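You operate a simulated robot arm through the tools that you are given. There is no shell and no other tool. Be economical: measure what you need, move in short steps, check, and stop when the job is done.

The job below is to be done with a simulated robot arm. You get a single attempt, and the scene is never put back.

Task
Run about 50 mL of green powder into the jar on the turntable and shake it down.
Fine: fill at FILL by the display, turn back to LOAD, run the shaker till the powder stops sinking, then switch it off; leave the jar in its pocket and the other small jars alone.

The check looks at the end state, three seconds after you hand in, the way a careful person would. Anything else that was tipped, shoved, dropped, spilled or broken makes it a failure.

Robot
A 6-joint arm with a two-finger parallel gripper, fixed in place. Base frame: the origin is at the foot of the arm, x ahead of it, y to its left, z up; the work surface is at about z = 86.8. Readings come in cm, rad, newtons and seconds.
With the tool pointing down near the work surface it reaches from about 24 to 64 cm from the base axis. Its first joint turns from -1.152 to 1.152 rad. Payload 2.7 kg.
Tool frame: the origin (TCP) lies between the finger pads and is the grasp point; the fingertips stand 2.3 cm ahead of it; z points along the fingers, y is the line along which they close. The gripper opens to 9.4 cm. The fingers are 3.8 cm wide and 1 cm thick; the gripper's body (5.4 by 9.6 cm) begins 3.9 cm behind the TCP.
Orientation is that of the tool frame in the base frame, as a unit quaternion [w, x, y, z]. With the fingers straight down and closing along the base's y, the tool's x points along the base's -x, its y along +y and its z along -z.

Tools
- The arm moves only by the tool nudge_tool. Its argument "rows" is a list of rows, each an object (a shift or turn left out is 0, a gripper value left out holds the last) with "delta_pos": the shift along the base's x, y, z in cm, a list of three; "rot": the turn, a rotation vector about the base's x, y, z in rad, a list of three. In form: [{"delta_pos": [tx, ty, tz], "rot": [rx, ry, rz]}, ...]. A call has 1 to 20 rows; each row is the pose to reach, as a shift and turn from the pose commanded when the call began. "claw" is the opening, from 0 (shut) to 1 (fully open), set as the call begins (left out, the last holds). Rows are played at 5 a second. More than 5 cm and 0.15 rad between two rows, or a gripper value outside its range, and nothing of the call is played. Where a pose cannot be reached the arm comes as near as it can. A force on the tool above 70 N (or 10 N above the force at the start of the call, whichever is more), or a blocked arm, ends the call early, and 0.2 s more pass. Each finger travels about 4.5 cm/s and halts on what it meets, pressing with about 20 N; the grip force reading is that of the motor and also rises with nothing between the fingers. The clock runs only during rows and for 0.2 s after the last one: add rows that repeat a pose to give the fingers time. The reply holds the time, the measured pose of the TCP, the force on the tool along the base axes, the opening and the grip force, in the units named above and with some noise, with the torque about the TCP (base axes, N m) and any sound that the robot's microphone picked up, and new pictures: "show" is both (left out), scene, wrist or none.
- Cameras (640 x 400 px; columns grow to the right, rows downward): "scene" is fixed at [7.71, -42.58, 142.39]; the picture's right is [0.79, -0.61, 0.00], its down [-0.23, -0.31, -0.92] and it looks along [0.56, 0.73, -0.38] (base axes); focal length 317 px, centre (320, 200). "wrist" rides on the gripper at [8.6, 1.6, -7.4] in the tool frame; the picture's right is [-0.18, 0.98, 0.00], its down [-0.58, -0.11, -0.81] and it looks along [-0.79, -0.15, 0.59] (tool axes); focal length 243 px, centre (320, 200). There is no depth. A picture from a camera that has moved, and an enlarged one, comes with that camera's place and axes in the base frame and with its lens.
- zoom(camera, box): a new picture of the part [left, top, right, bottom] of that camera's present view, enlarged. No time passes.
- job_done(): hands the job in; it is judged then, once.

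Work in short steps. Places have to be worked out from the pictures, the camera data and where the tool is seen: move nearer, look again, correct. Check each grasp and each placing, and mend what went wrong. You have 120 turns and 200 pictures in all, those below and enlarged ones among them. Open the gripper and draw the arm clear of the work before you hand the job in, unless the task says otherwise; then end with one line.

The tools are called after "Call:" as name(argument=value, ...) on one line, values as JSON. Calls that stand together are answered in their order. nudge_tool: Moves the arm, as the interface text tells. Its arguments: {"type":"object","properties":{"rows":{"type":"array"},"claw":{"type":"number"},"show":{"type":"string","enum":["both","scene","wrist","none"]}},"required":["rows"]} The other tools are called the same way: zoom (camera, box) takes an enlarged picture of a part of a camera's view; job_done () hands the job in.

At the start:

```text
time: 0.0
ee_pos: [31.77, 16.73, 126.05]
ee_rot: [0.0, -0.001, 1.0, -0.001]
wrist_force: [-0.6, -0.1, 0.5]
torque: [0.03, 0.02, -0.01]
finger_gap: 9.41
grasp_force: 0.0
```

scene: 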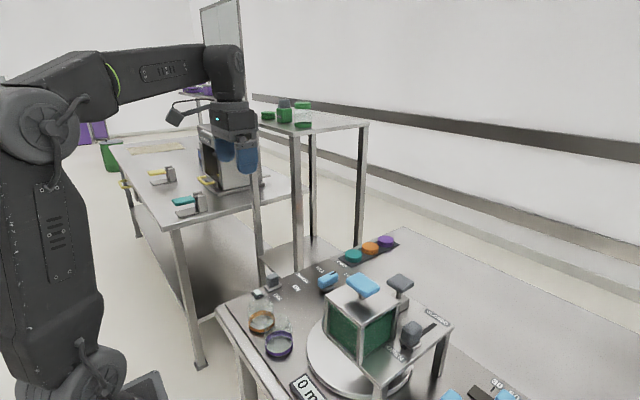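
wrist: 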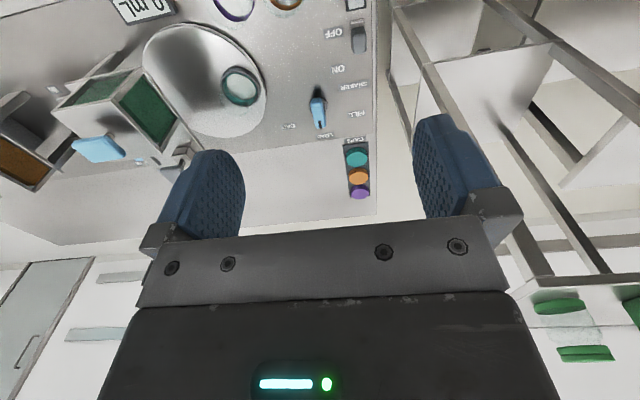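

I start by enlarging the views of the bench with turntable, hoppers and switches.

Call:
zoom(camera="scene", box=[210, 220, 530, 400])

Call:
zoom(camera="wrist", box=[0, 0, 400, 220])

```text
2.00 times, centred on (370, 310) of scene
camera zoom: at [7.71, -42.58, 142.39], right [0.79, -0.61, 0.0], down [-0.23, -0.31, -0.92], along [0.56, 0.73, -0.38], focal length 634 px, centre (220, -20)
```

zoom: 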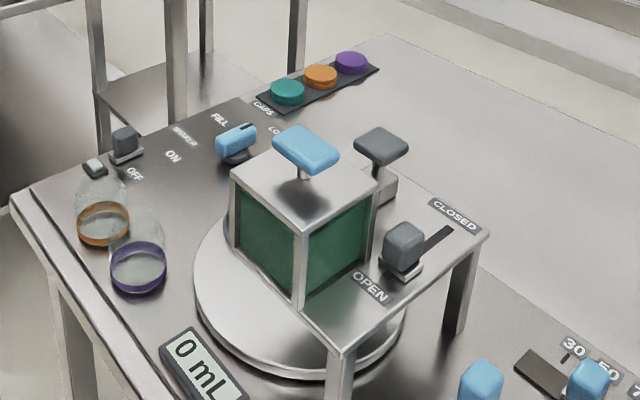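

```text
1.60 times, centred on (200, 110) of wrist
camera zoom: at [23.15, 18.24, 133.51], right [0.18, 0.98, 0.0], down [0.58, -0.11, 0.81], along [0.79, -0.15, -0.59], focal length 388 px, centre (512, 344)
```

zoom: 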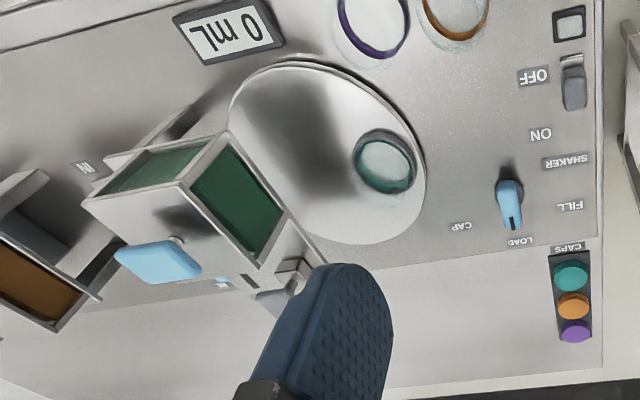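

The knob (LOAD/FILL/CAP) is near (52,12), the hopper handle top is near z 110. I move high above toward the bench's right to look at the rest.

Call:
nudge_tool(rows=[{"delta_pos": [0, -4.5, 1]}, {"delta_pos": [0, -9, 2]}, {"delta_pos": [0, -13.5, 3]}, {"delta_pos": [0, -18, 4]}, {"delta_pos": [0, -22.5, 5]}, {"delta_pos": [0, -26, 5]}])

```text
time: 1.4
ee_pos: [31.8, -9.36, 131.26]
ee_rot: [0.0, -0.001, 1.0, 0.0]
wrist_force: [1.2, 0.8, 0.0]
torque: [-0.01, 0.01, -0.02]
finger_gap: 9.41
grasp_force: 0.1
camera wrist: at [23.25, -7.92, 138.66], right [0.18, 0.98, 0.0], down [0.58, -0.11, 0.81], along [0.79, -0.15, -0.59], focal length 243 px, centre (320, 200)
```

scene: 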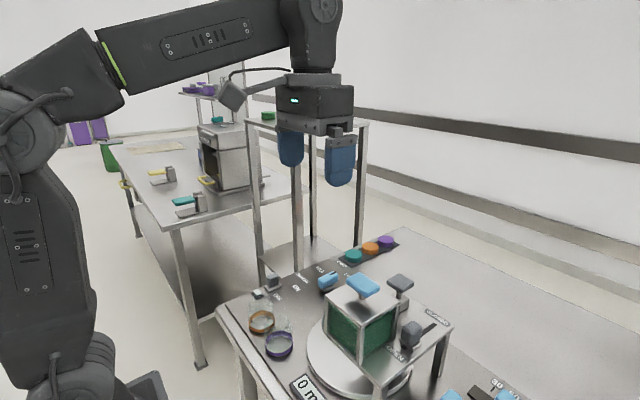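
wrist: 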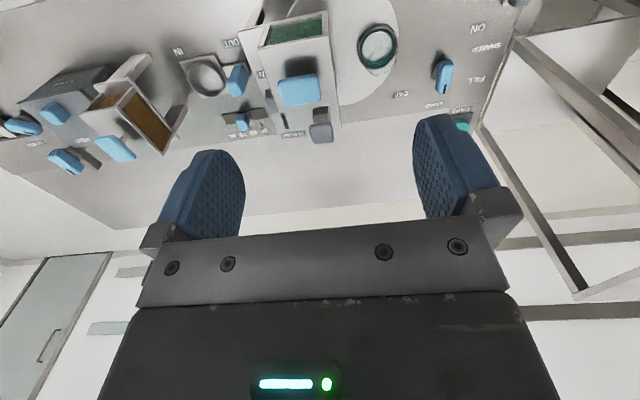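

Call:
zoom(camera="wrist", box=[0, 0, 260, 180])

Call:
zoom(camera="wrist", box=[160, 0, 420, 160])

```text
2.22 times, centred on (130, 90) of wrist
camera zoom: at [23.25, -7.92, 138.66], right [0.18, 0.98, 0.0], down [0.58, -0.11, 0.81], along [0.79, -0.15, -0.59], focal length 539 px, centre (742, 444)
```

zoom: 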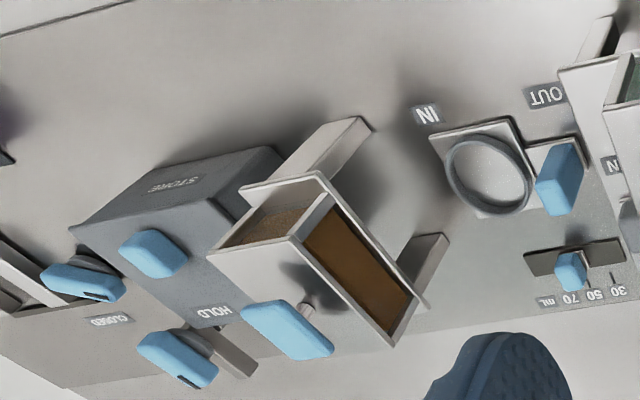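

```text
2.46 times, centred on (290, 80) of wrist
camera zoom: at [23.25, -7.92, 138.66], right [0.18, 0.98, 0.0], down [0.58, -0.11, 0.81], along [0.79, -0.15, -0.59], focal length 597 px, centre (394, 495)
```

zoom: 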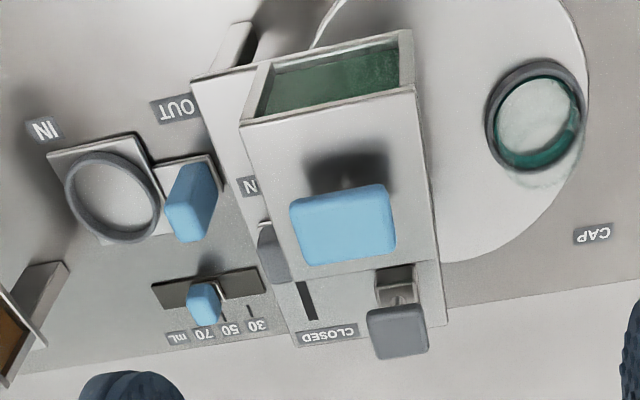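

I tilt the tool so the wrist camera looks almost straight down on the hopper station.

Call:
nudge_tool(rows=[{"delta_pos": [2, -1, 0.5], "rot": [0, 0.14, 0]}, {"delta_pos": [4, -2, 1], "rot": [0, 0.28, 0]}, {"delta_pos": [6, -3, 1], "rot": [0, 0.42, 0]}, {"delta_pos": [8, -4, 1], "rot": [0, 0.56, 0]}, {"delta_pos": [8, -4, 1], "rot": [0, 0.6, 0]}], show="wrist")

```text
time: 2.6
ee_pos: [34.06, -13.76, 118.89]
ee_rot: [-0.292, -0.001, 0.956, -0.002]
wrist_force: [-0.3, 0.1, 0.5]
torque: [-0.01, -0.02, 0.01]
finger_gap: 9.41
grasp_force: 0.0
out of reach, approached as far as the arm can: row 2, 3, 4, 5
camera wrist: at [31.18, -12.31, 129.85], right [0.15, 0.98, -0.11], down [0.93, -0.11, 0.35], along [0.33, -0.15, -0.93], focal length 243 px, centre (320, 200)
```

wrist: 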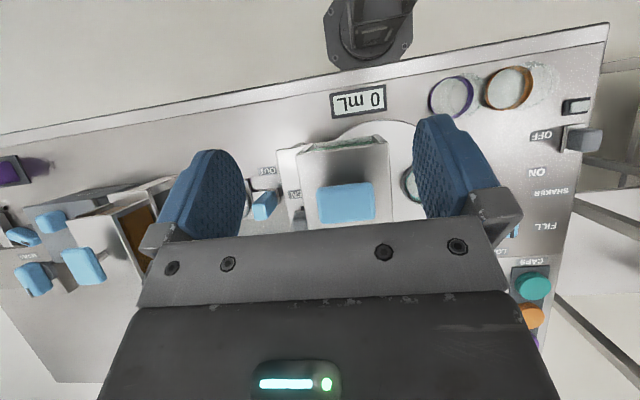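

The top view is too occluded; I go back to no tilt and yaw the camera toward the hopper from the left to see its mechanism.

Call:
nudge_tool(rows=[{"delta_pos": [0, 2, 2], "rot": [0, -0.14, 0]}, {"delta_pos": [0, 5, 3], "rot": [0, -0.28, 0]}, {"delta_pos": [0, 8, 3], "rot": [0, -0.42, 0]}, {"delta_pos": [0, 11, 3], "rot": [0, -0.56, 0]}, {"delta_pos": [0, 14, 3], "rot": [0, -0.6, 0]}], show="none")

Call:
nudge_tool(rows=[{"delta_pos": [0, 2, 0], "rot": [0, 0, -0.14]}, {"delta_pos": [0, 4, 0], "rot": [0, 0, -0.28]}, {"delta_pos": [0, 6, 0], "rot": [0, 0, -0.42]}, {"delta_pos": [0, 8, 0], "rot": [0, 0, -0.56]}, {"delta_pos": [0, 8, 0], "rot": [0, 0, -0.7]}, {"delta_pos": [0, 8, 0], "rot": [0, 0, -0.84]}], show="wrist")

```text
time: 3.8
ee_pos: [34.22, 0.3, 122.41]
ee_rot: [0.001, 0.0, 1.0, 0.0]
wrist_force: [-0.6, 0.0, 0.3]
torque: [-0.02, -0.01, -0.01]
finger_gap: 9.39
grasp_force: 0.1
```

```text
time: 5.2
ee_pos: [33.83, 8.28, 122.63]
ee_rot: [-0.001, 0.41, 0.912, 0.0]
wrist_force: [1.0, -0.4, 0.1]
torque: [0.01, -0.02, -0.02]
finger_gap: 9.39
grasp_force: 0.0
camera wrist: at [29.48, 15.72, 130.07], right [0.86, 0.52, 0.0], down [0.31, -0.51, 0.81], along [0.42, -0.69, -0.59], focal length 243 px, centre (320, 200)
```

wrist: 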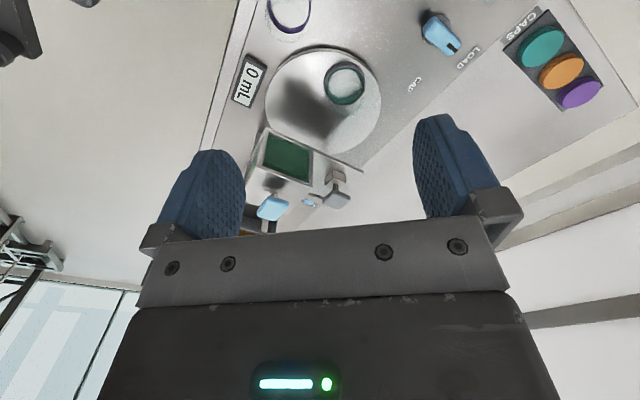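

Call:
zoom(camera="wrist", box=[220, 30, 400, 240])

Call:
zoom(camera="scene", box=[310, 260, 460, 390])

```text
1.90 times, centred on (310, 135) of wrist
camera zoom: at [29.48, 15.72, 130.07], right [0.86, 0.52, 0.0], down [0.31, -0.51, 0.81], along [0.42, -0.69, -0.59], focal length 462 px, centre (339, 324)
```

zoom: 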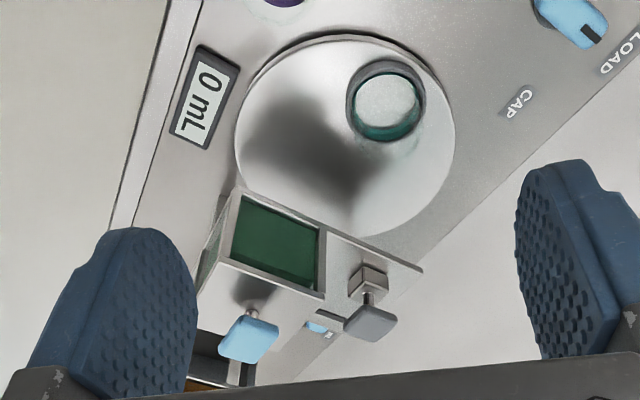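

```text
3.08 times, centred on (385, 325) of scene
camera zoom: at [7.71, -42.58, 142.39], right [0.79, -0.61, 0.0], down [-0.23, -0.31, -0.92], along [0.56, 0.73, -0.38], focal length 976 px, centre (120, -185)
```

zoom: 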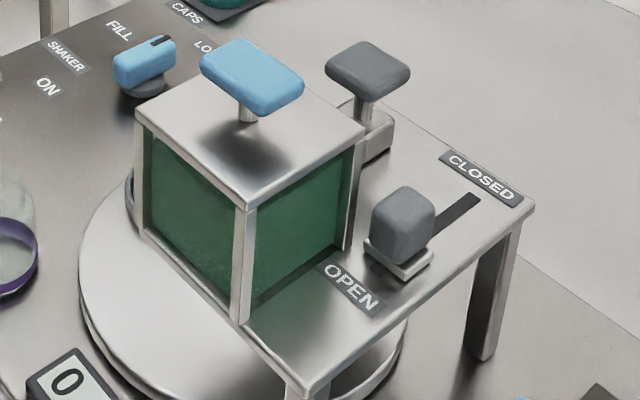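

The gate slider (grey, near (44,-20,102)) looks to stand at OPEN with the slot running on to CLOSED; I'll close it before turning the table. I yaw the hand so it closes along x with the camera on the outside, above the slider.

Call:
nudge_tool(rows=[{"delta_pos": [0.5, -1.6, 0], "rot": [0, 0, 0.145]}, {"delta_pos": [1, -3.2, 0], "rot": [0, 0, 0.29]}, {"delta_pos": [1.5, -4.8, 0], "rot": [0, 0, 0.435]}, {"delta_pos": [2, -6.4, 0], "rot": [0, 0, 0.58]}, {"delta_pos": [2.5, -8, 0], "rot": [0, 0, 0.725]}, {"delta_pos": [3, -9.6, 0], "rot": [0, 0, 0.87]}, {"delta_pos": [3.5, -11.2, 0], "rot": [0, 0, 1.015]}, {"delta_pos": [4, -13, 0], "rot": [0, 0, 1.16]}, {"delta_pos": [4.5, -15, 0], "rot": [0, 0, 1.305]}, {"delta_pos": [5, -17, 0], "rot": [0, 0, 1.45]}, {"delta_pos": [6, -19, 0], "rot": [0, 0, 1.595]}, {"delta_pos": [7, -21, 0], "rot": [0, 0, 1.74]}, {"delta_pos": [8, -23, 0], "rot": [0, 0, 1.885]}, {"delta_pos": [9, -25, 0], "rot": [0, 0, 2.03]}, {"delta_pos": [9.5, -27, 0], "rot": [0, 0, 2.175]}, {"delta_pos": [10, -28.5, 0], "rot": [0, 0, 2.32]}, {"delta_pos": [10, -28.5, 0], "rot": [0, 0, 2.411]}])

```text
time: 8.8
ee_pos: [43.8, -20.18, 122.57]
ee_rot: [0.001, 0.708, -0.706, 0.0]
wrist_force: [0.1, 0.3, 0.6]
torque: [0.0, 0.0, -0.01]
finger_gap: 9.4
grasp_force: 0.1
camera wrist: at [42.33, -28.85, 130.03], right [-0.98, 0.18, 0.0], down [0.11, 0.58, 0.81], along [0.15, 0.79, -0.59], focal length 243 px, centre (320, 200)
```

scene: 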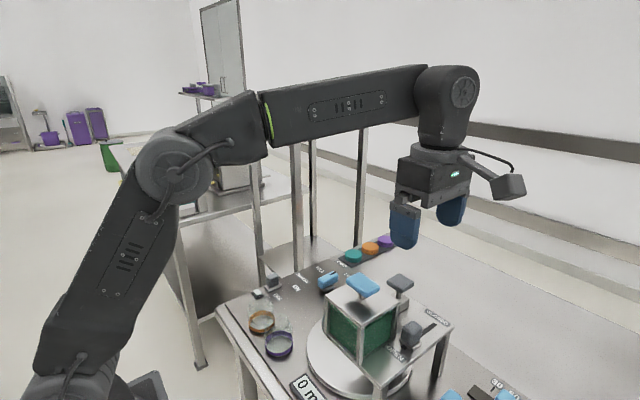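
wrist: 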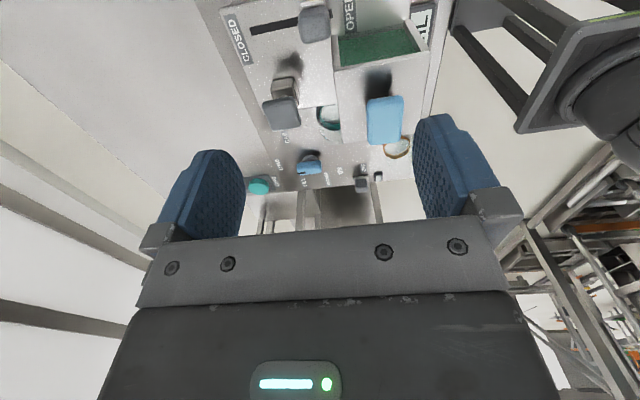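

Call:
zoom(camera="wrist", box=[210, 0, 450, 200])

```text
2.00 times, centred on (330, 100) of wrist
camera zoom: at [42.33, -28.85, 130.03], right [-0.98, 0.18, 0.0], down [0.11, 0.58, 0.81], along [0.15, 0.79, -0.59], focal length 485 px, centre (300, 400)
```

zoom: 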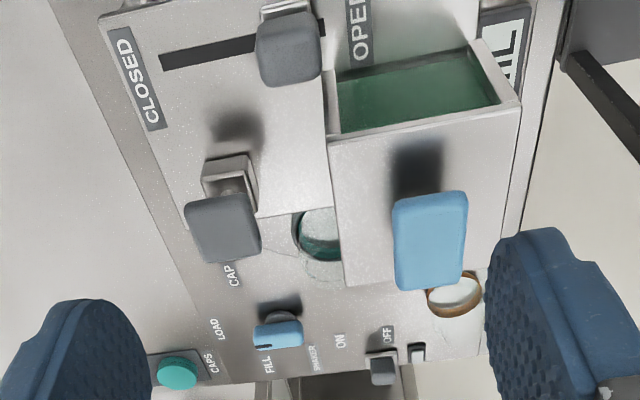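

Slider knob at about (44.2,-20.3), top ~102.5, plate ~98.5. I descend straight over it with open fingers, tips ending about 1 cm above the plate.

Call:
nudge_tool(rows=[{"delta_pos": [0.3, -0.2, -4]}, {"delta_pos": [0.3, -0.2, -8]}, {"delta_pos": [0.3, -0.2, -12]}, {"delta_pos": [0.3, -0.2, -15]}])

```text
time: 9.8
ee_pos: [44.47, -20.52, 107.39]
ee_rot: [0.0, -0.707, 0.707, 0.0]
wrist_force: [0.4, -0.6, 0.0]
torque: [0.05, 0.01, -0.02]
finger_gap: 9.38
grasp_force: 0.0
camera wrist: at [42.88, -29.27, 114.89], right [-0.98, 0.18, 0.0], down [0.11, 0.58, 0.81], along [0.15, 0.79, -0.59], focal length 243 px, centre (320, 200)
```

scene: 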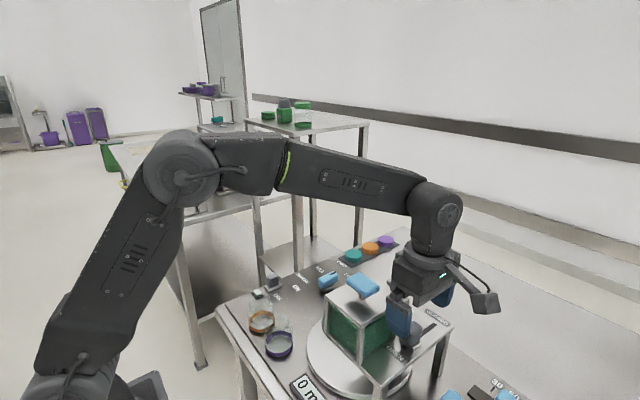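
wrist: 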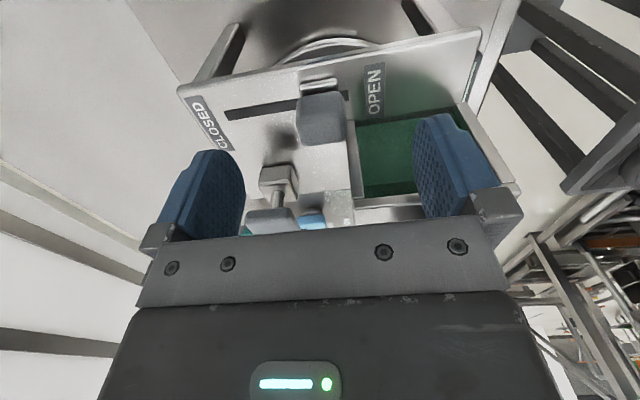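

Call:
zoom(camera="wrist", box=[170, 20, 490, 220])

Call:
zoom(camera="scene", box=[310, 240, 470, 390])

```text
2.00 times, centred on (330, 120) of wrist
camera zoom: at [42.88, -29.27, 114.89], right [-0.98, 0.18, 0.0], down [0.11, 0.58, 0.81], along [0.15, 0.79, -0.59], focal length 485 px, centre (300, 360)
```

zoom: 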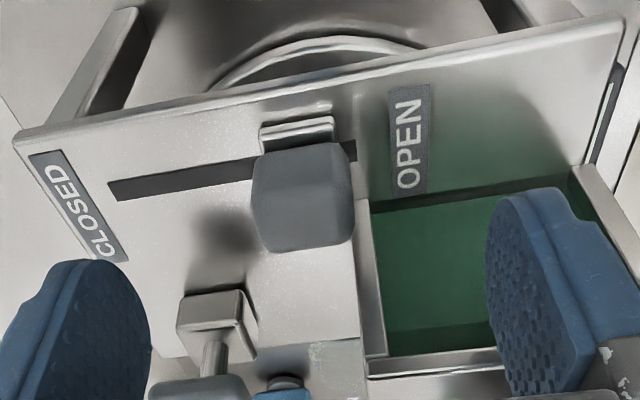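

```text
2.67 times, centred on (390, 315) of scene
camera zoom: at [7.71, -42.58, 142.39], right [0.79, -0.61, 0.0], down [-0.23, -0.31, -0.92], along [0.56, 0.73, -0.38], focal length 846 px, centre (133, -107)
```

zoom: 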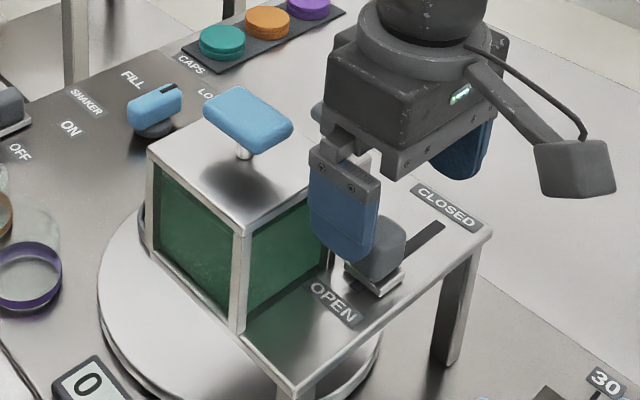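

Hopper's near face is at y≈-17.2, so I shift y to about -20.9 for clearance and lower to z≈102.3, then close on the knob.

Call:
nudge_tool(rows=[{"delta_pos": [-0.1, -0.5, -2]}, {"delta_pos": [-0.1, -0.5, -4]}, {"delta_pos": [-0.1, -0.5, -5.1]}], show="wrist")

Call:
nudge_tool(claw=0.2, rows=[{"delta_pos": [0, 0, 0]}, {"delta_pos": [0, 0, 0]}, {"delta_pos": [0, 0, 0]}, {"delta_pos": [0, 0, 0]}, {"delta_pos": [0, 0, 0]}])

```text
time: 10.6
ee_pos: [44.36, -20.95, 102.64]
ee_rot: [-0.001, 0.707, -0.707, 0.003]
wrist_force: [-2.6, -1.6, 17.3]
torque: [0.96, 0.17, 0.15]
finger_gap: 9.39
grasp_force: 0.1
camera wrist: at [42.76, -29.74, 110.14], right [-0.98, 0.18, -0.01], down [0.1, 0.58, 0.81], along [0.15, 0.79, -0.59], focal length 243 px, centre (320, 200)
```

wrist: 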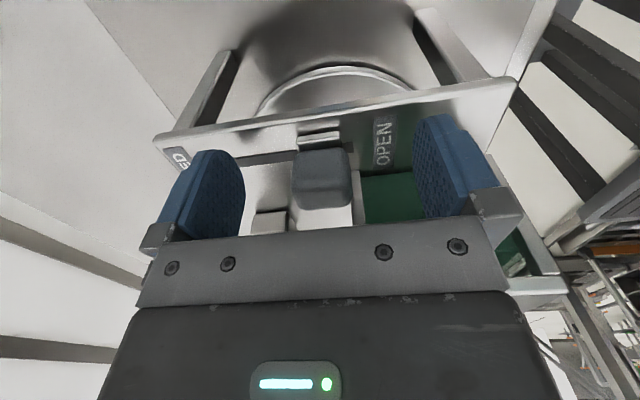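

```text
time: 11.8
ee_pos: [44.45, -21.07, 102.81]
ee_rot: [-0.001, 0.707, -0.707, 0.004]
wrist_force: [3.0, -6.3, 28.7]
torque: [1.37, -0.21, 0.55]
finger_gap: 3.15
grasp_force: 45.2
camera wrist: at [42.83, -29.73, 110.15], right [-0.98, 0.18, -0.01], down [0.1, 0.58, 0.81], along [0.15, 0.79, -0.59], focal length 243 px, centre (320, 200)
```

scene: 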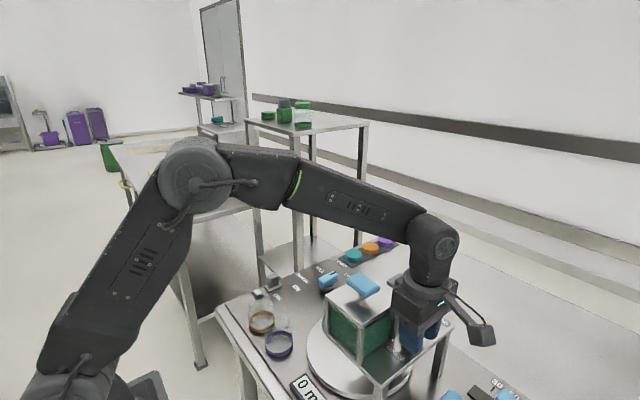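
wrist: 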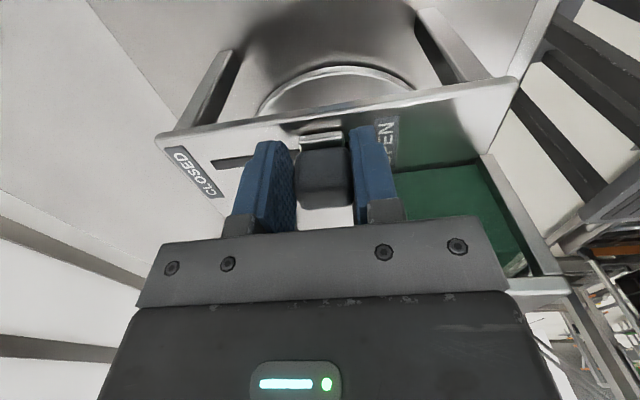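

The reading shows 29 N upward, so the palm touches the hopper's lid edge (0.3 cm shy of target). I release slightly, lift 0.9 and go out in y a little, then regrip.

Call:
nudge_tool(claw=0.45, rows=[{"delta_pos": [0, 0, 0.6]}, {"delta_pos": [0, -0.3, 1.2]}, {"delta_pos": [0, -0.5, 1.2]}], show="none")

```text
time: 12.6
ee_pos: [44.26, -21.42, 103.66]
ee_rot: [0.0, -0.707, 0.707, 0.001]
wrist_force: [-0.4, -0.4, 0.0]
torque: [0.0, -0.01, 0.01]
finger_gap: 4.24
grasp_force: 0.0
```

Call:
nudge_tool(rows=[{"delta_pos": [0, -0.2, -0.3]}, {"delta_pos": [0, -0.2, -0.5]}], show="none")

Call:
zoom(camera="scene", box=[330, 240, 470, 380])

```text
time: 13.2
ee_pos: [44.23, -21.49, 103.17]
ee_rot: [0.0, 0.707, -0.707, 0.0]
wrist_force: [0.3, -0.5, 0.9]
torque: [0.02, 0.01, 0.02]
finger_gap: 4.24
grasp_force: 0.1
```

```text
2.86 times, centred on (400, 310) of scene
camera zoom: at [7.71, -42.58, 142.39], right [0.79, -0.61, 0.0], down [-0.23, -0.31, -0.92], along [0.56, 0.73, -0.38], focal length 906 px, centre (91, -114)
```

zoom: 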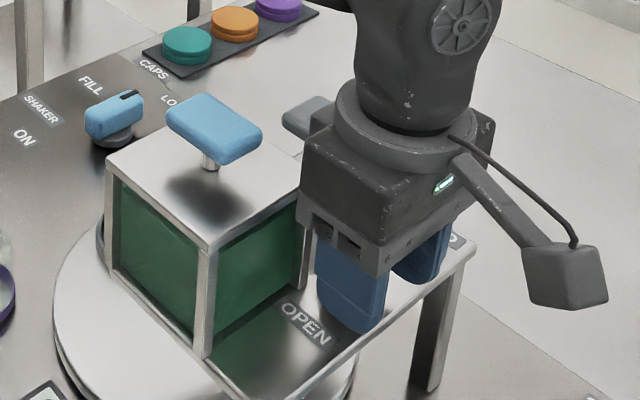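

Free of contact at z=103.2. I grip the knob and push it toward CLOSED in small steps.

Call:
nudge_tool(claw=0.25, rows=[{"delta_pos": [0, 0, 0]}, {"delta_pos": [0, 0, 0]}, {"delta_pos": [0, 0, 0]}], show="none")

Call:
nudge_tool(rows=[{"delta_pos": [1, 0, 0]}, {"delta_pos": [2, 0, 0]}, {"delta_pos": [3, 0, 0]}])

```text
time: 14.0
ee_pos: [44.4, -21.62, 103.14]
ee_rot: [-0.001, 0.707, -0.707, 0.003]
wrist_force: [28.5, -1.6, -8.6]
torque: [-0.04, 0.09, -0.48]
finger_gap: 3.16
grasp_force: 45.6
```

```text
time: 14.8
ee_pos: [47.26, -21.61, 103.22]
ee_rot: [0.0, -0.707, 0.707, 0.001]
wrist_force: [0.6, -1.3, -3.3]
torque: [0.29, 0.17, 0.04]
finger_gap: 3.16
grasp_force: 45.7
camera wrist: at [45.64, -30.31, 110.56], right [-0.98, 0.18, 0.0], down [0.11, 0.58, 0.81], along [0.15, 0.79, -0.59], focal length 243 px, centre (320, 200)
```

scene: 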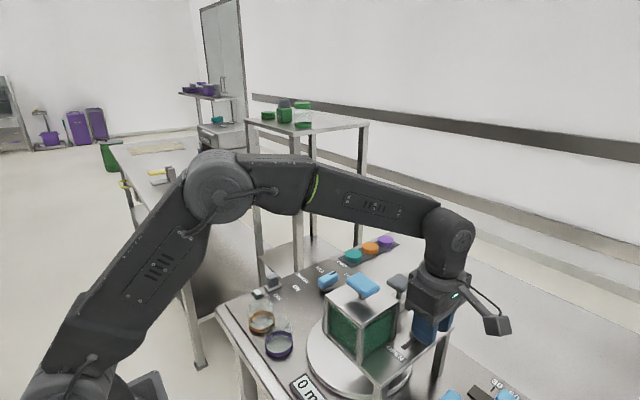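
wrist: 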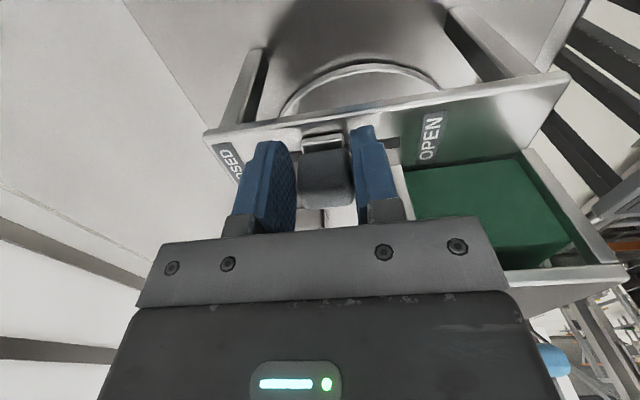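

It slides freely with the hand. On to the CLOSED stop.

Call:
nudge_tool(rows=[{"delta_pos": [1, 0, 0]}, {"delta_pos": [2, 0, 0]}, {"delta_pos": [2.5, 0, 0]}, {"delta_pos": [3, 0, 0]}, {"delta_pos": [3.5, 0, 0]}])

```text
time: 16.0
ee_pos: [49.72, -21.54, 103.09]
ee_rot: [-0.011, -0.707, 0.707, 0.016]
wrist_force: [-26.8, 8.8, 11.6]
torque: [0.02, 0.05, 0.33]
finger_gap: 3.23
grasp_force: 45.0
stopped in row 5: the force on the tool passed its limit at 73 N (the readings are from after the stop); the commanded pose is now the measured one
camera wrist: at [48.36, -30.38, 110.49], right [-0.98, 0.18, 0.04], down [0.14, 0.57, 0.81], along [0.13, 0.8, -0.59], focal length 243 px, centre (320, 200)
```

scene: 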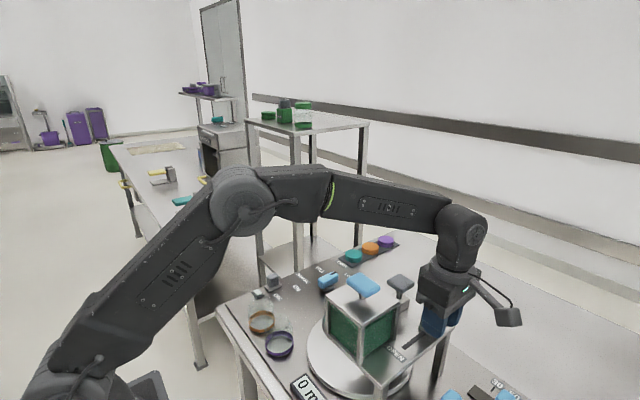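
wrist: 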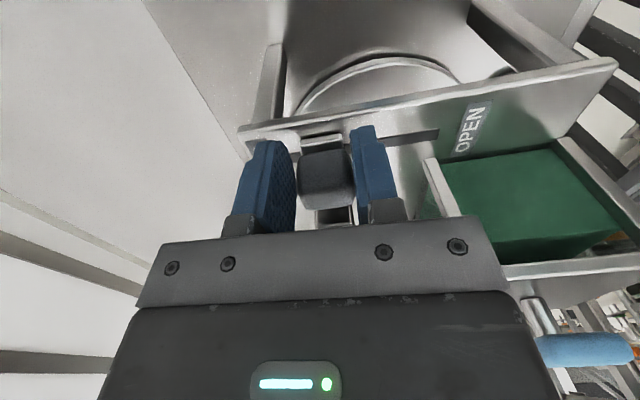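

The slider is against the CLOSED stop. I release, lift clear and look at the result.

Call:
nudge_tool(claw=0.5, rows=[{"delta_pos": [0, 0, 0]}, {"delta_pos": [0, 0, 0]}, {"delta_pos": [0, 0, 4]}, {"delta_pos": [0, 0, 8]}, {"delta_pos": [0, 0, 12]}, {"delta_pos": [0, 0, 16]}])

Call:
zoom(camera="scene", box=[310, 250, 470, 390])

Call:
zoom(camera="wrist", box=[210, 0, 450, 200])

```text
time: 17.4
ee_pos: [49.77, -21.68, 119.11]
ee_rot: [-0.009, -0.707, 0.707, 0.014]
wrist_force: [0.5, 0.7, -0.2]
torque: [-0.04, 0.02, 0.0]
finger_gap: 4.7
grasp_force: 0.0
camera wrist: at [48.44, -30.47, 126.44], right [-0.98, 0.18, 0.03], down [0.14, 0.58, 0.81], along [0.13, 0.8, -0.59], focal length 243 px, centre (320, 200)
```

scene: 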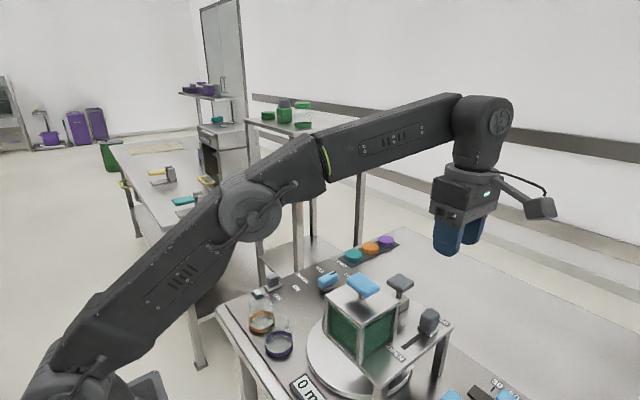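
wrist: 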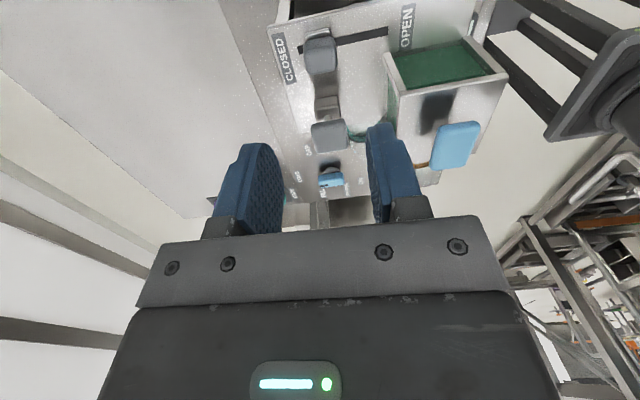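

```text
2.86 times, centred on (390, 320) of scene
camera zoom: at [7.71, -42.58, 142.39], right [0.79, -0.61, 0.0], down [-0.23, -0.31, -0.92], along [0.56, 0.73, -0.38], focal length 906 px, centre (120, -143)
```

zoom: 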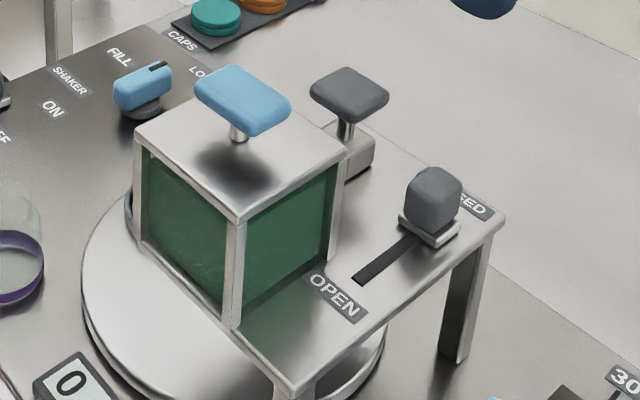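

```text
2.00 times, centred on (330, 100) of wrist
camera zoom: at [48.44, -30.47, 126.44], right [-0.98, 0.18, 0.03], down [0.14, 0.58, 0.81], along [0.13, 0.8, -0.59], focal length 485 px, centre (300, 400)
```

zoom: 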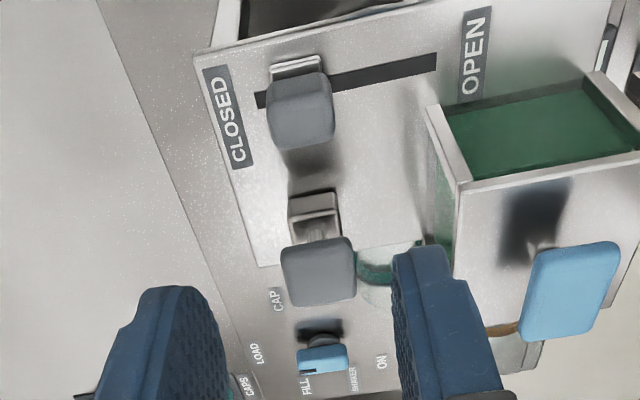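

The gate is at CLOSED now. Next the LOAD/FILL/CAP knob near (52.5,11.7): I travel high over the bench, undoing the yaw, and look from above.

Call:
nudge_tool(claw=0.6, rows=[{"delta_pos": [-0.5, 3, 2], "rot": [-0.003, -0.002, -0.14]}, {"delta_pos": [-1, 6, 3], "rot": [-0.006, -0.004, -0.28]}, {"delta_pos": [-1, 9, 3], "rot": [-0.009, -0.006, -0.42]}, {"delta_pos": [-1, 12, 3], "rot": [-0.012, -0.008, -0.56]}, {"delta_pos": [-1, 15, 3], "rot": [-0.015, -0.01, -0.7]}, {"delta_pos": [-1, 18, 3], "rot": [-0.018, -0.012, -0.84]}, {"delta_pos": [-1, 21, 3], "rot": [-0.021, -0.014, -0.98]}, {"delta_pos": [-1, 24, 3], "rot": [-0.024, -0.016, -1.12]}, {"delta_pos": [-1, 27, 2], "rot": [-0.027, -0.018, -1.26]}, {"delta_pos": [-1, 30, 0], "rot": [-0.03, -0.019, -1.4]}, {"delta_pos": [-1, 33.3, -3], "rot": [-0.031, -0.02, -1.54]}, {"delta_pos": [-1, 33.3, -5], "rot": [-0.031, -0.02, -1.571]}])

```text
time: 20.0
ee_pos: [48.87, 11.7, 113.94]
ee_rot: [0.0, 0.001, 1.0, -0.001]
wrist_force: [-0.3, -0.2, 0.0]
torque: [0.02, 0.01, 0.0]
finger_gap: 5.64
grasp_force: 0.1
camera wrist: at [40.23, 13.29, 121.42], right [0.19, 0.98, 0.0], down [0.58, -0.11, 0.81], along [0.79, -0.15, -0.59], focal length 243 px, centre (320, 200)
```

scene: 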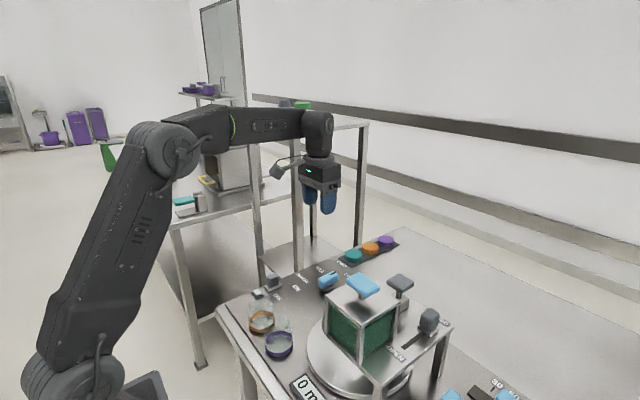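
wrist: 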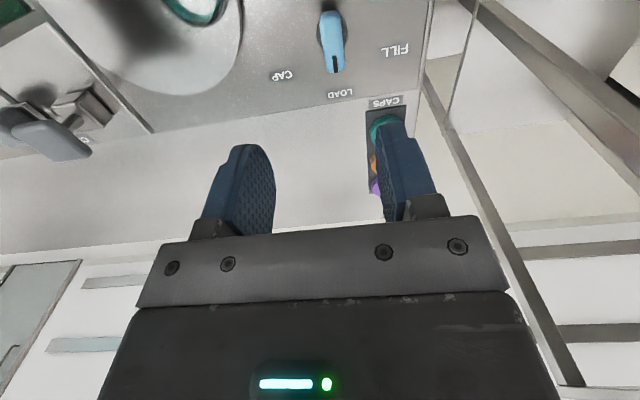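

Call:
zoom(camera="wrist", box=[250, 0, 430, 120])

Call:
zoom(camera="scene", box=[250, 230, 370, 320])

```text
3.33 times, centred on (340, 60) of wrist
camera zoom: at [40.23, 13.29, 121.42], right [0.19, 0.98, 0.0], down [0.58, -0.11, 0.81], along [0.79, -0.15, -0.59], focal length 809 px, centre (253, 667)
```

zoom: 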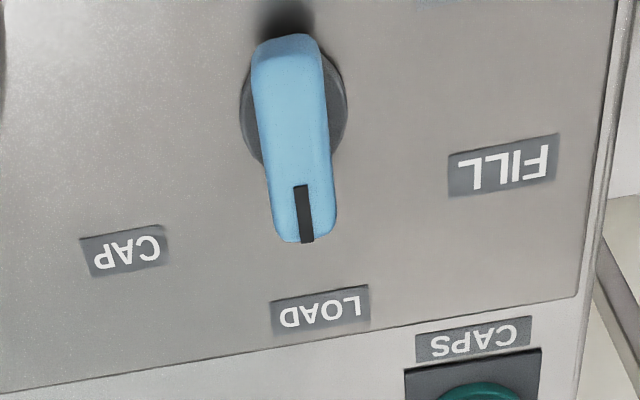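

```text
4.44 times, centred on (310, 275) of scene
camera zoom: at [7.71, -42.58, 142.39], right [0.79, -0.61, 0.0], down [-0.23, -0.31, -0.92], along [0.56, 0.73, -0.38], focal length 1410 px, centre (364, -133)
```

zoom: 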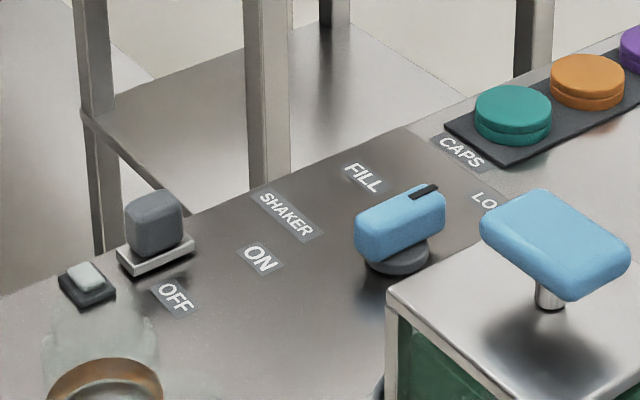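

Knob axis ≈(52.1,12.4), bar along x with pointer at LOAD (0°), FILL at about +65°. I descend over it in steps.

Call:
nudge_tool(rows=[{"delta_pos": [2, 0.4, -4]}, {"delta_pos": [3.3, 0.7, -8]}, {"delta_pos": [3.3, 0.7, -12]}, {"delta_pos": [3.3, 0.7, -16]}, {"delta_pos": [3.3, 0.7, -18.5]}], show="wrist")

Call:
zoom(camera="scene", box=[250, 200, 390, 320])

```text
time: 21.2
ee_pos: [52.33, 12.58, 95.36]
ee_rot: [0.0, 0.0, 1.0, -0.001]
wrist_force: [0.0, 1.1, 0.0]
torque: [-0.02, -0.03, -0.01]
finger_gap: 5.64
grasp_force: 0.1
camera wrist: at [43.71, 14.04, 102.8], right [0.18, 0.98, 0.0], down [0.58, -0.11, 0.81], along [0.79, -0.15, -0.59], focal length 243 px, centre (320, 200)
```

wrist: 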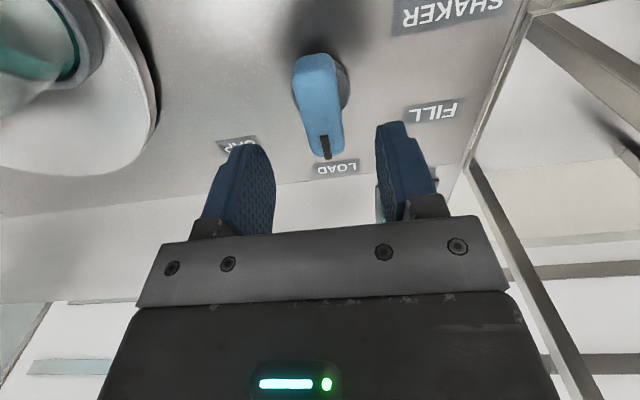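

```text
3.33 times, centred on (320, 260) of scene
camera zoom: at [7.71, -42.58, 142.39], right [0.79, -0.61, 0.0], down [-0.23, -0.31, -0.92], along [0.56, 0.73, -0.38], focal length 1058 px, centre (320, 0)
```

zoom: 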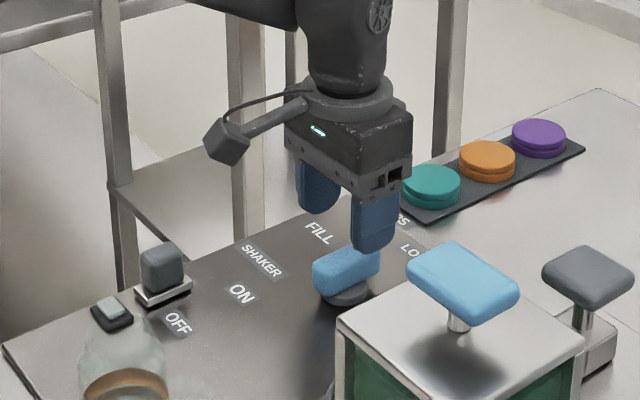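

Alignment good; I lower to z≈90.8 at x≈51.9 and close on the bar.

Call:
nudge_tool(rows=[{"delta_pos": [-0.4, -0.05, -2]}, {"delta_pos": [-0.4, -0.05, -4]}, {"delta_pos": [-0.4, -0.05, -4.5]}], show="none")

Call:
nudge_tool(claw=0.15, rows=[{"delta_pos": [0, 0, 0]}, {"delta_pos": [0, 0, 0]}, {"delta_pos": [0, 0, 0]}, {"delta_pos": [0, 0, 0]}])

```text
time: 22.0
ee_pos: [51.97, 12.34, 90.89]
ee_rot: [-0.001, -0.001, 1.0, 0.0]
wrist_force: [-0.4, -0.3, 0.4]
torque: [0.03, 0.02, 0.0]
finger_gap: 5.66
grasp_force: 0.0
```

```text
time: 23.0
ee_pos: [51.92, 12.46, 90.92]
ee_rot: [0.0, 0.0, 1.0, 0.0]
wrist_force: [-0.8, 11.0, -4.3]
torque: [0.27, -0.39, 0.06]
finger_gap: 2.37
grasp_force: 44.7
camera wrist: at [43.36, 14.07, 98.32], right [0.18, 0.98, 0.0], down [0.58, -0.11, 0.81], along [0.79, -0.15, -0.59], focal length 243 px, centre (320, 200)
```

scene: 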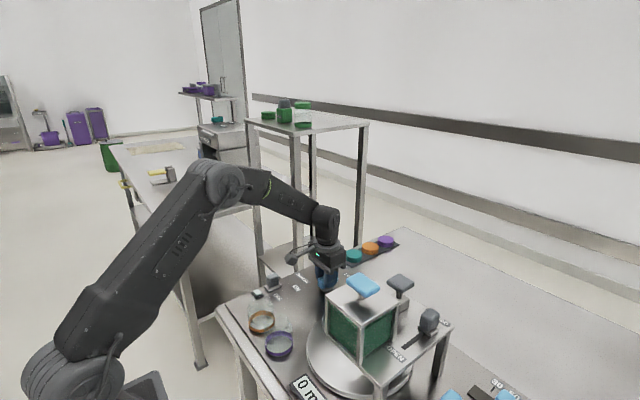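
wrist: 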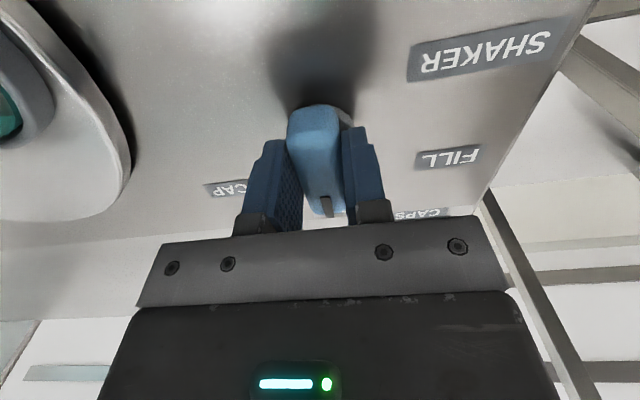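

Bar gripped (2.37 cm). I turn a quarter radian counter-clockwise toward FILL and check.

Call:
nudge_tool(rows=[{"rot": [0, 0, 0.07]}, {"rot": [0, 0, 0.14]}, {"rot": [0, 0, 0.21]}, {"rot": [0, 0, 0.28]}])

```text
time: 24.0
ee_pos: [51.89, 12.38, 90.86]
ee_rot: [0.002, -0.139, 0.99, -0.001]
wrist_force: [22.6, 20.7, -20.0]
torque: [0.11, 0.77, 0.05]
finger_gap: 2.38
grasp_force: 44.9
camera wrist: at [43.24, 11.55, 98.31], right [-0.1, 1.0, 0.0], down [0.59, 0.06, 0.81], along [0.8, 0.08, -0.59], focal length 243 px, centre (320, 200)
```

scene: 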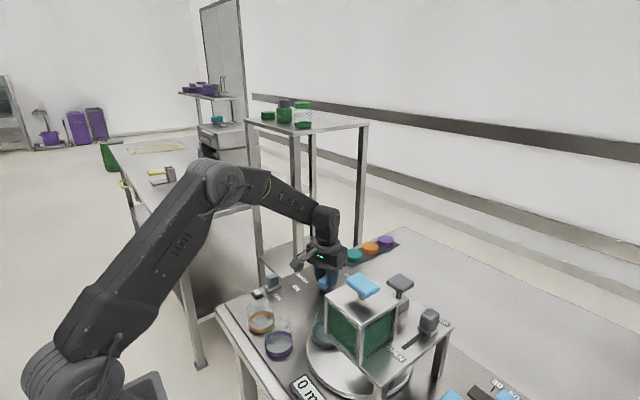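
wrist: 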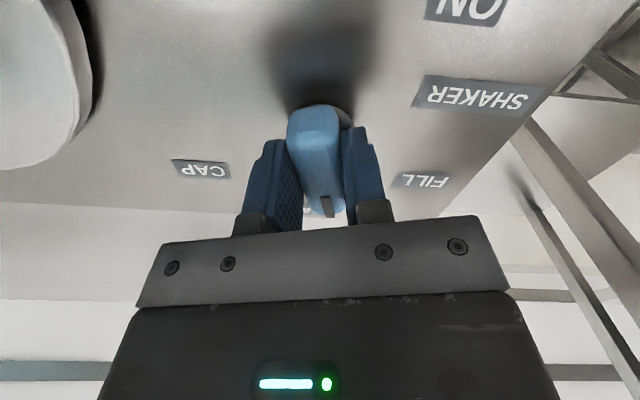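

The table turns with the knob. Continuing, easing the centre slightly toward +x,+y to relax side force.

Call:
nudge_tool(rows=[{"delta_pos": [0.1, 0.1, -0.05], "rot": [0, 0, 0.07]}, {"delta_pos": [0.15, 0.15, -0.1], "rot": [0, 0, 0.14]}, {"delta_pos": [0.15, 0.15, -0.1], "rot": [0, 0, 0.21]}, {"delta_pos": [0.15, 0.15, -0.1], "rot": [0, 0, 0.28]}, {"delta_pos": [0.15, 0.15, -0.1], "rot": [0, 0, 0.35]}])

```text
time: 25.2
ee_pos: [52.0, 12.2, 90.94]
ee_rot: [-0.001, -0.31, 0.951, 0.0]
wrist_force: [1.7, 3.0, -9.8]
torque: [0.53, -0.05, 0.0]
finger_gap: 2.38
grasp_force: 44.9
camera wrist: at [44.12, 8.54, 98.35], right [-0.43, 0.9, 0.0], down [0.53, 0.26, 0.81], along [0.73, 0.34, -0.59], focal length 243 px, centre (320, 200)
```

scene: 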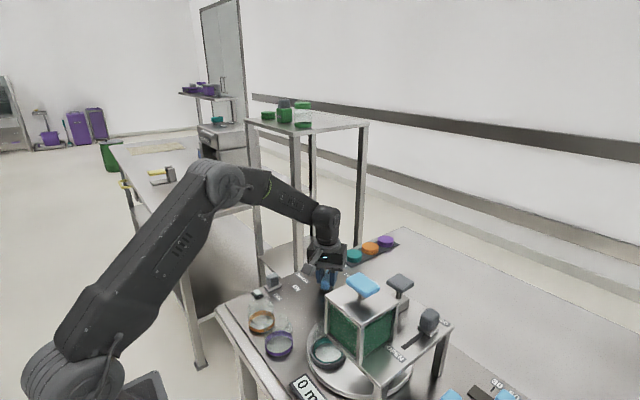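
wrist: 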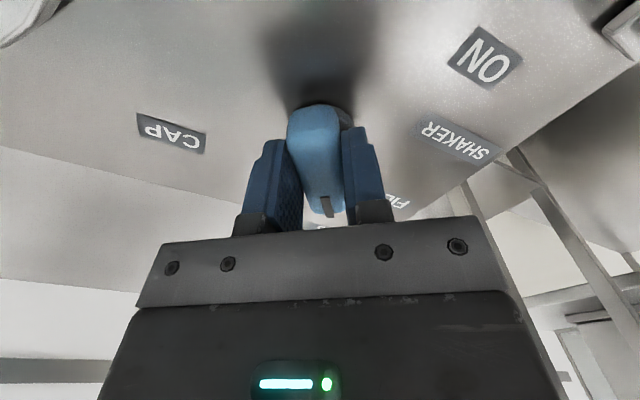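

Call:
nudge_tool(rows=[{"rot": [0, 0, 0.07]}, {"rot": [0, 0, 0.14]}, {"rot": [0, 0, 0.21]}, {"rot": [0, 0, 0.28]}, {"rot": [0, 0, 0.35]}, {"rot": [0, 0, 0.42]}])

```text
time: 26.6
ee_pos: [52.09, 12.38, 90.94]
ee_rot: [0.001, -0.501, 0.865, -0.001]
wrist_force: [17.8, -15.0, -6.4]
torque: [-1.04, 0.93, -0.04]
finger_gap: 2.36
grasp_force: 44.8
camera wrist: at [46.39, 5.55, 98.33], right [-0.76, 0.65, 0.0], down [0.38, 0.45, 0.81], along [0.53, 0.61, -0.59], focal length 243 px, centre (320, 200)
```

scene: 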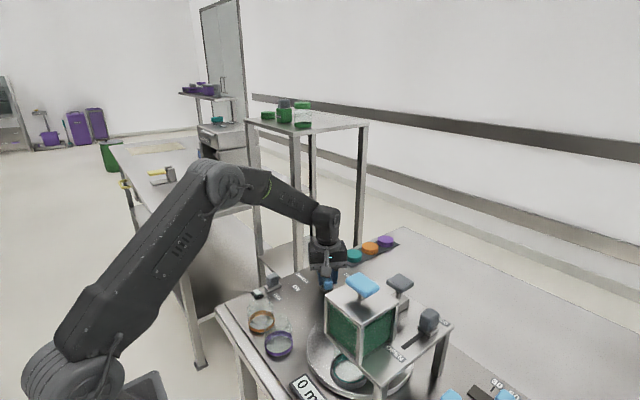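
wrist: 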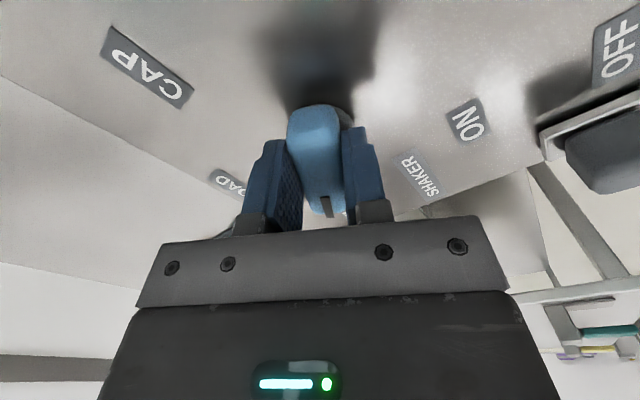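

Call:
zoom(camera="scene", box=[280, 280, 460, 400])

```text
3.33 times, centred on (370, 340) of scene
camera zoom: at [7.77, -42.62, 142.38], right [0.79, -0.61, 0.0], down [-0.23, -0.3, -0.92], along [0.56, 0.73, -0.38], focal length 1058 px, centre (153, -267)
```

zoom: 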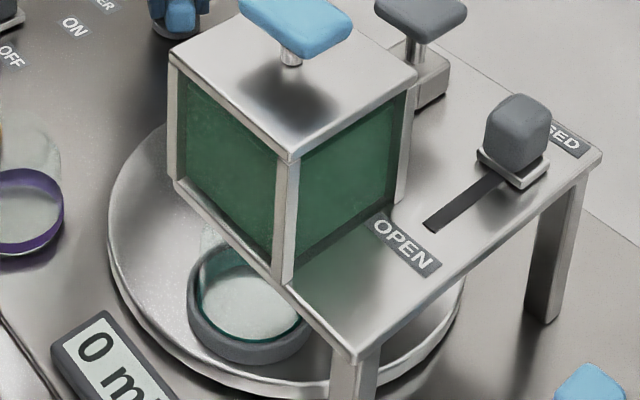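

Jar is nearly under the hopper (≈(38.5,-11.4) versus hopper centre ≈(38.5,-13.3)). I turn a bit further and watch for the stop.

Call:
nudge_tool(rows=[{"rot": [0, 0, 0.04]}, {"rot": [0, 0, 0.08]}, {"rot": [0, 0, 0.12]}], show="none")

Call:
zoom(camera="scene", box=[280, 260, 460, 400])

```text
time: 27.4
ee_pos: [52.15, 12.17, 90.83]
ee_rot: [0.001, -0.55, 0.835, -0.002]
wrist_force: [25.3, -16.2, -5.8]
torque: [-1.12, 0.71, -1.89]
finger_gap: 2.4
grasp_force: 44.5
```

```text
2.86 times, centred on (370, 330) of scene
camera zoom: at [7.78, -42.62, 142.38], right [0.79, -0.61, 0.0], down [-0.23, -0.3, -0.92], along [0.56, 0.73, -0.38], focal length 906 px, centre (177, -171)
```

zoom: 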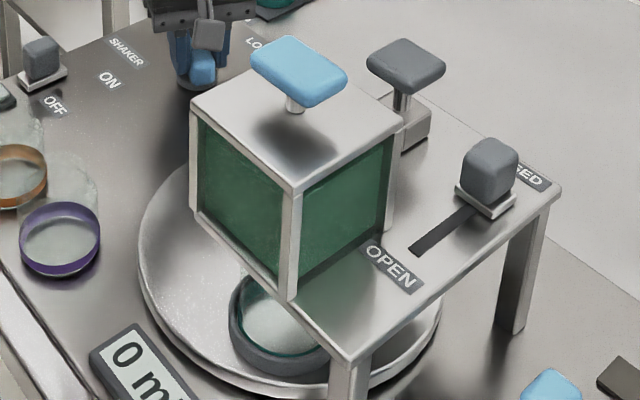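

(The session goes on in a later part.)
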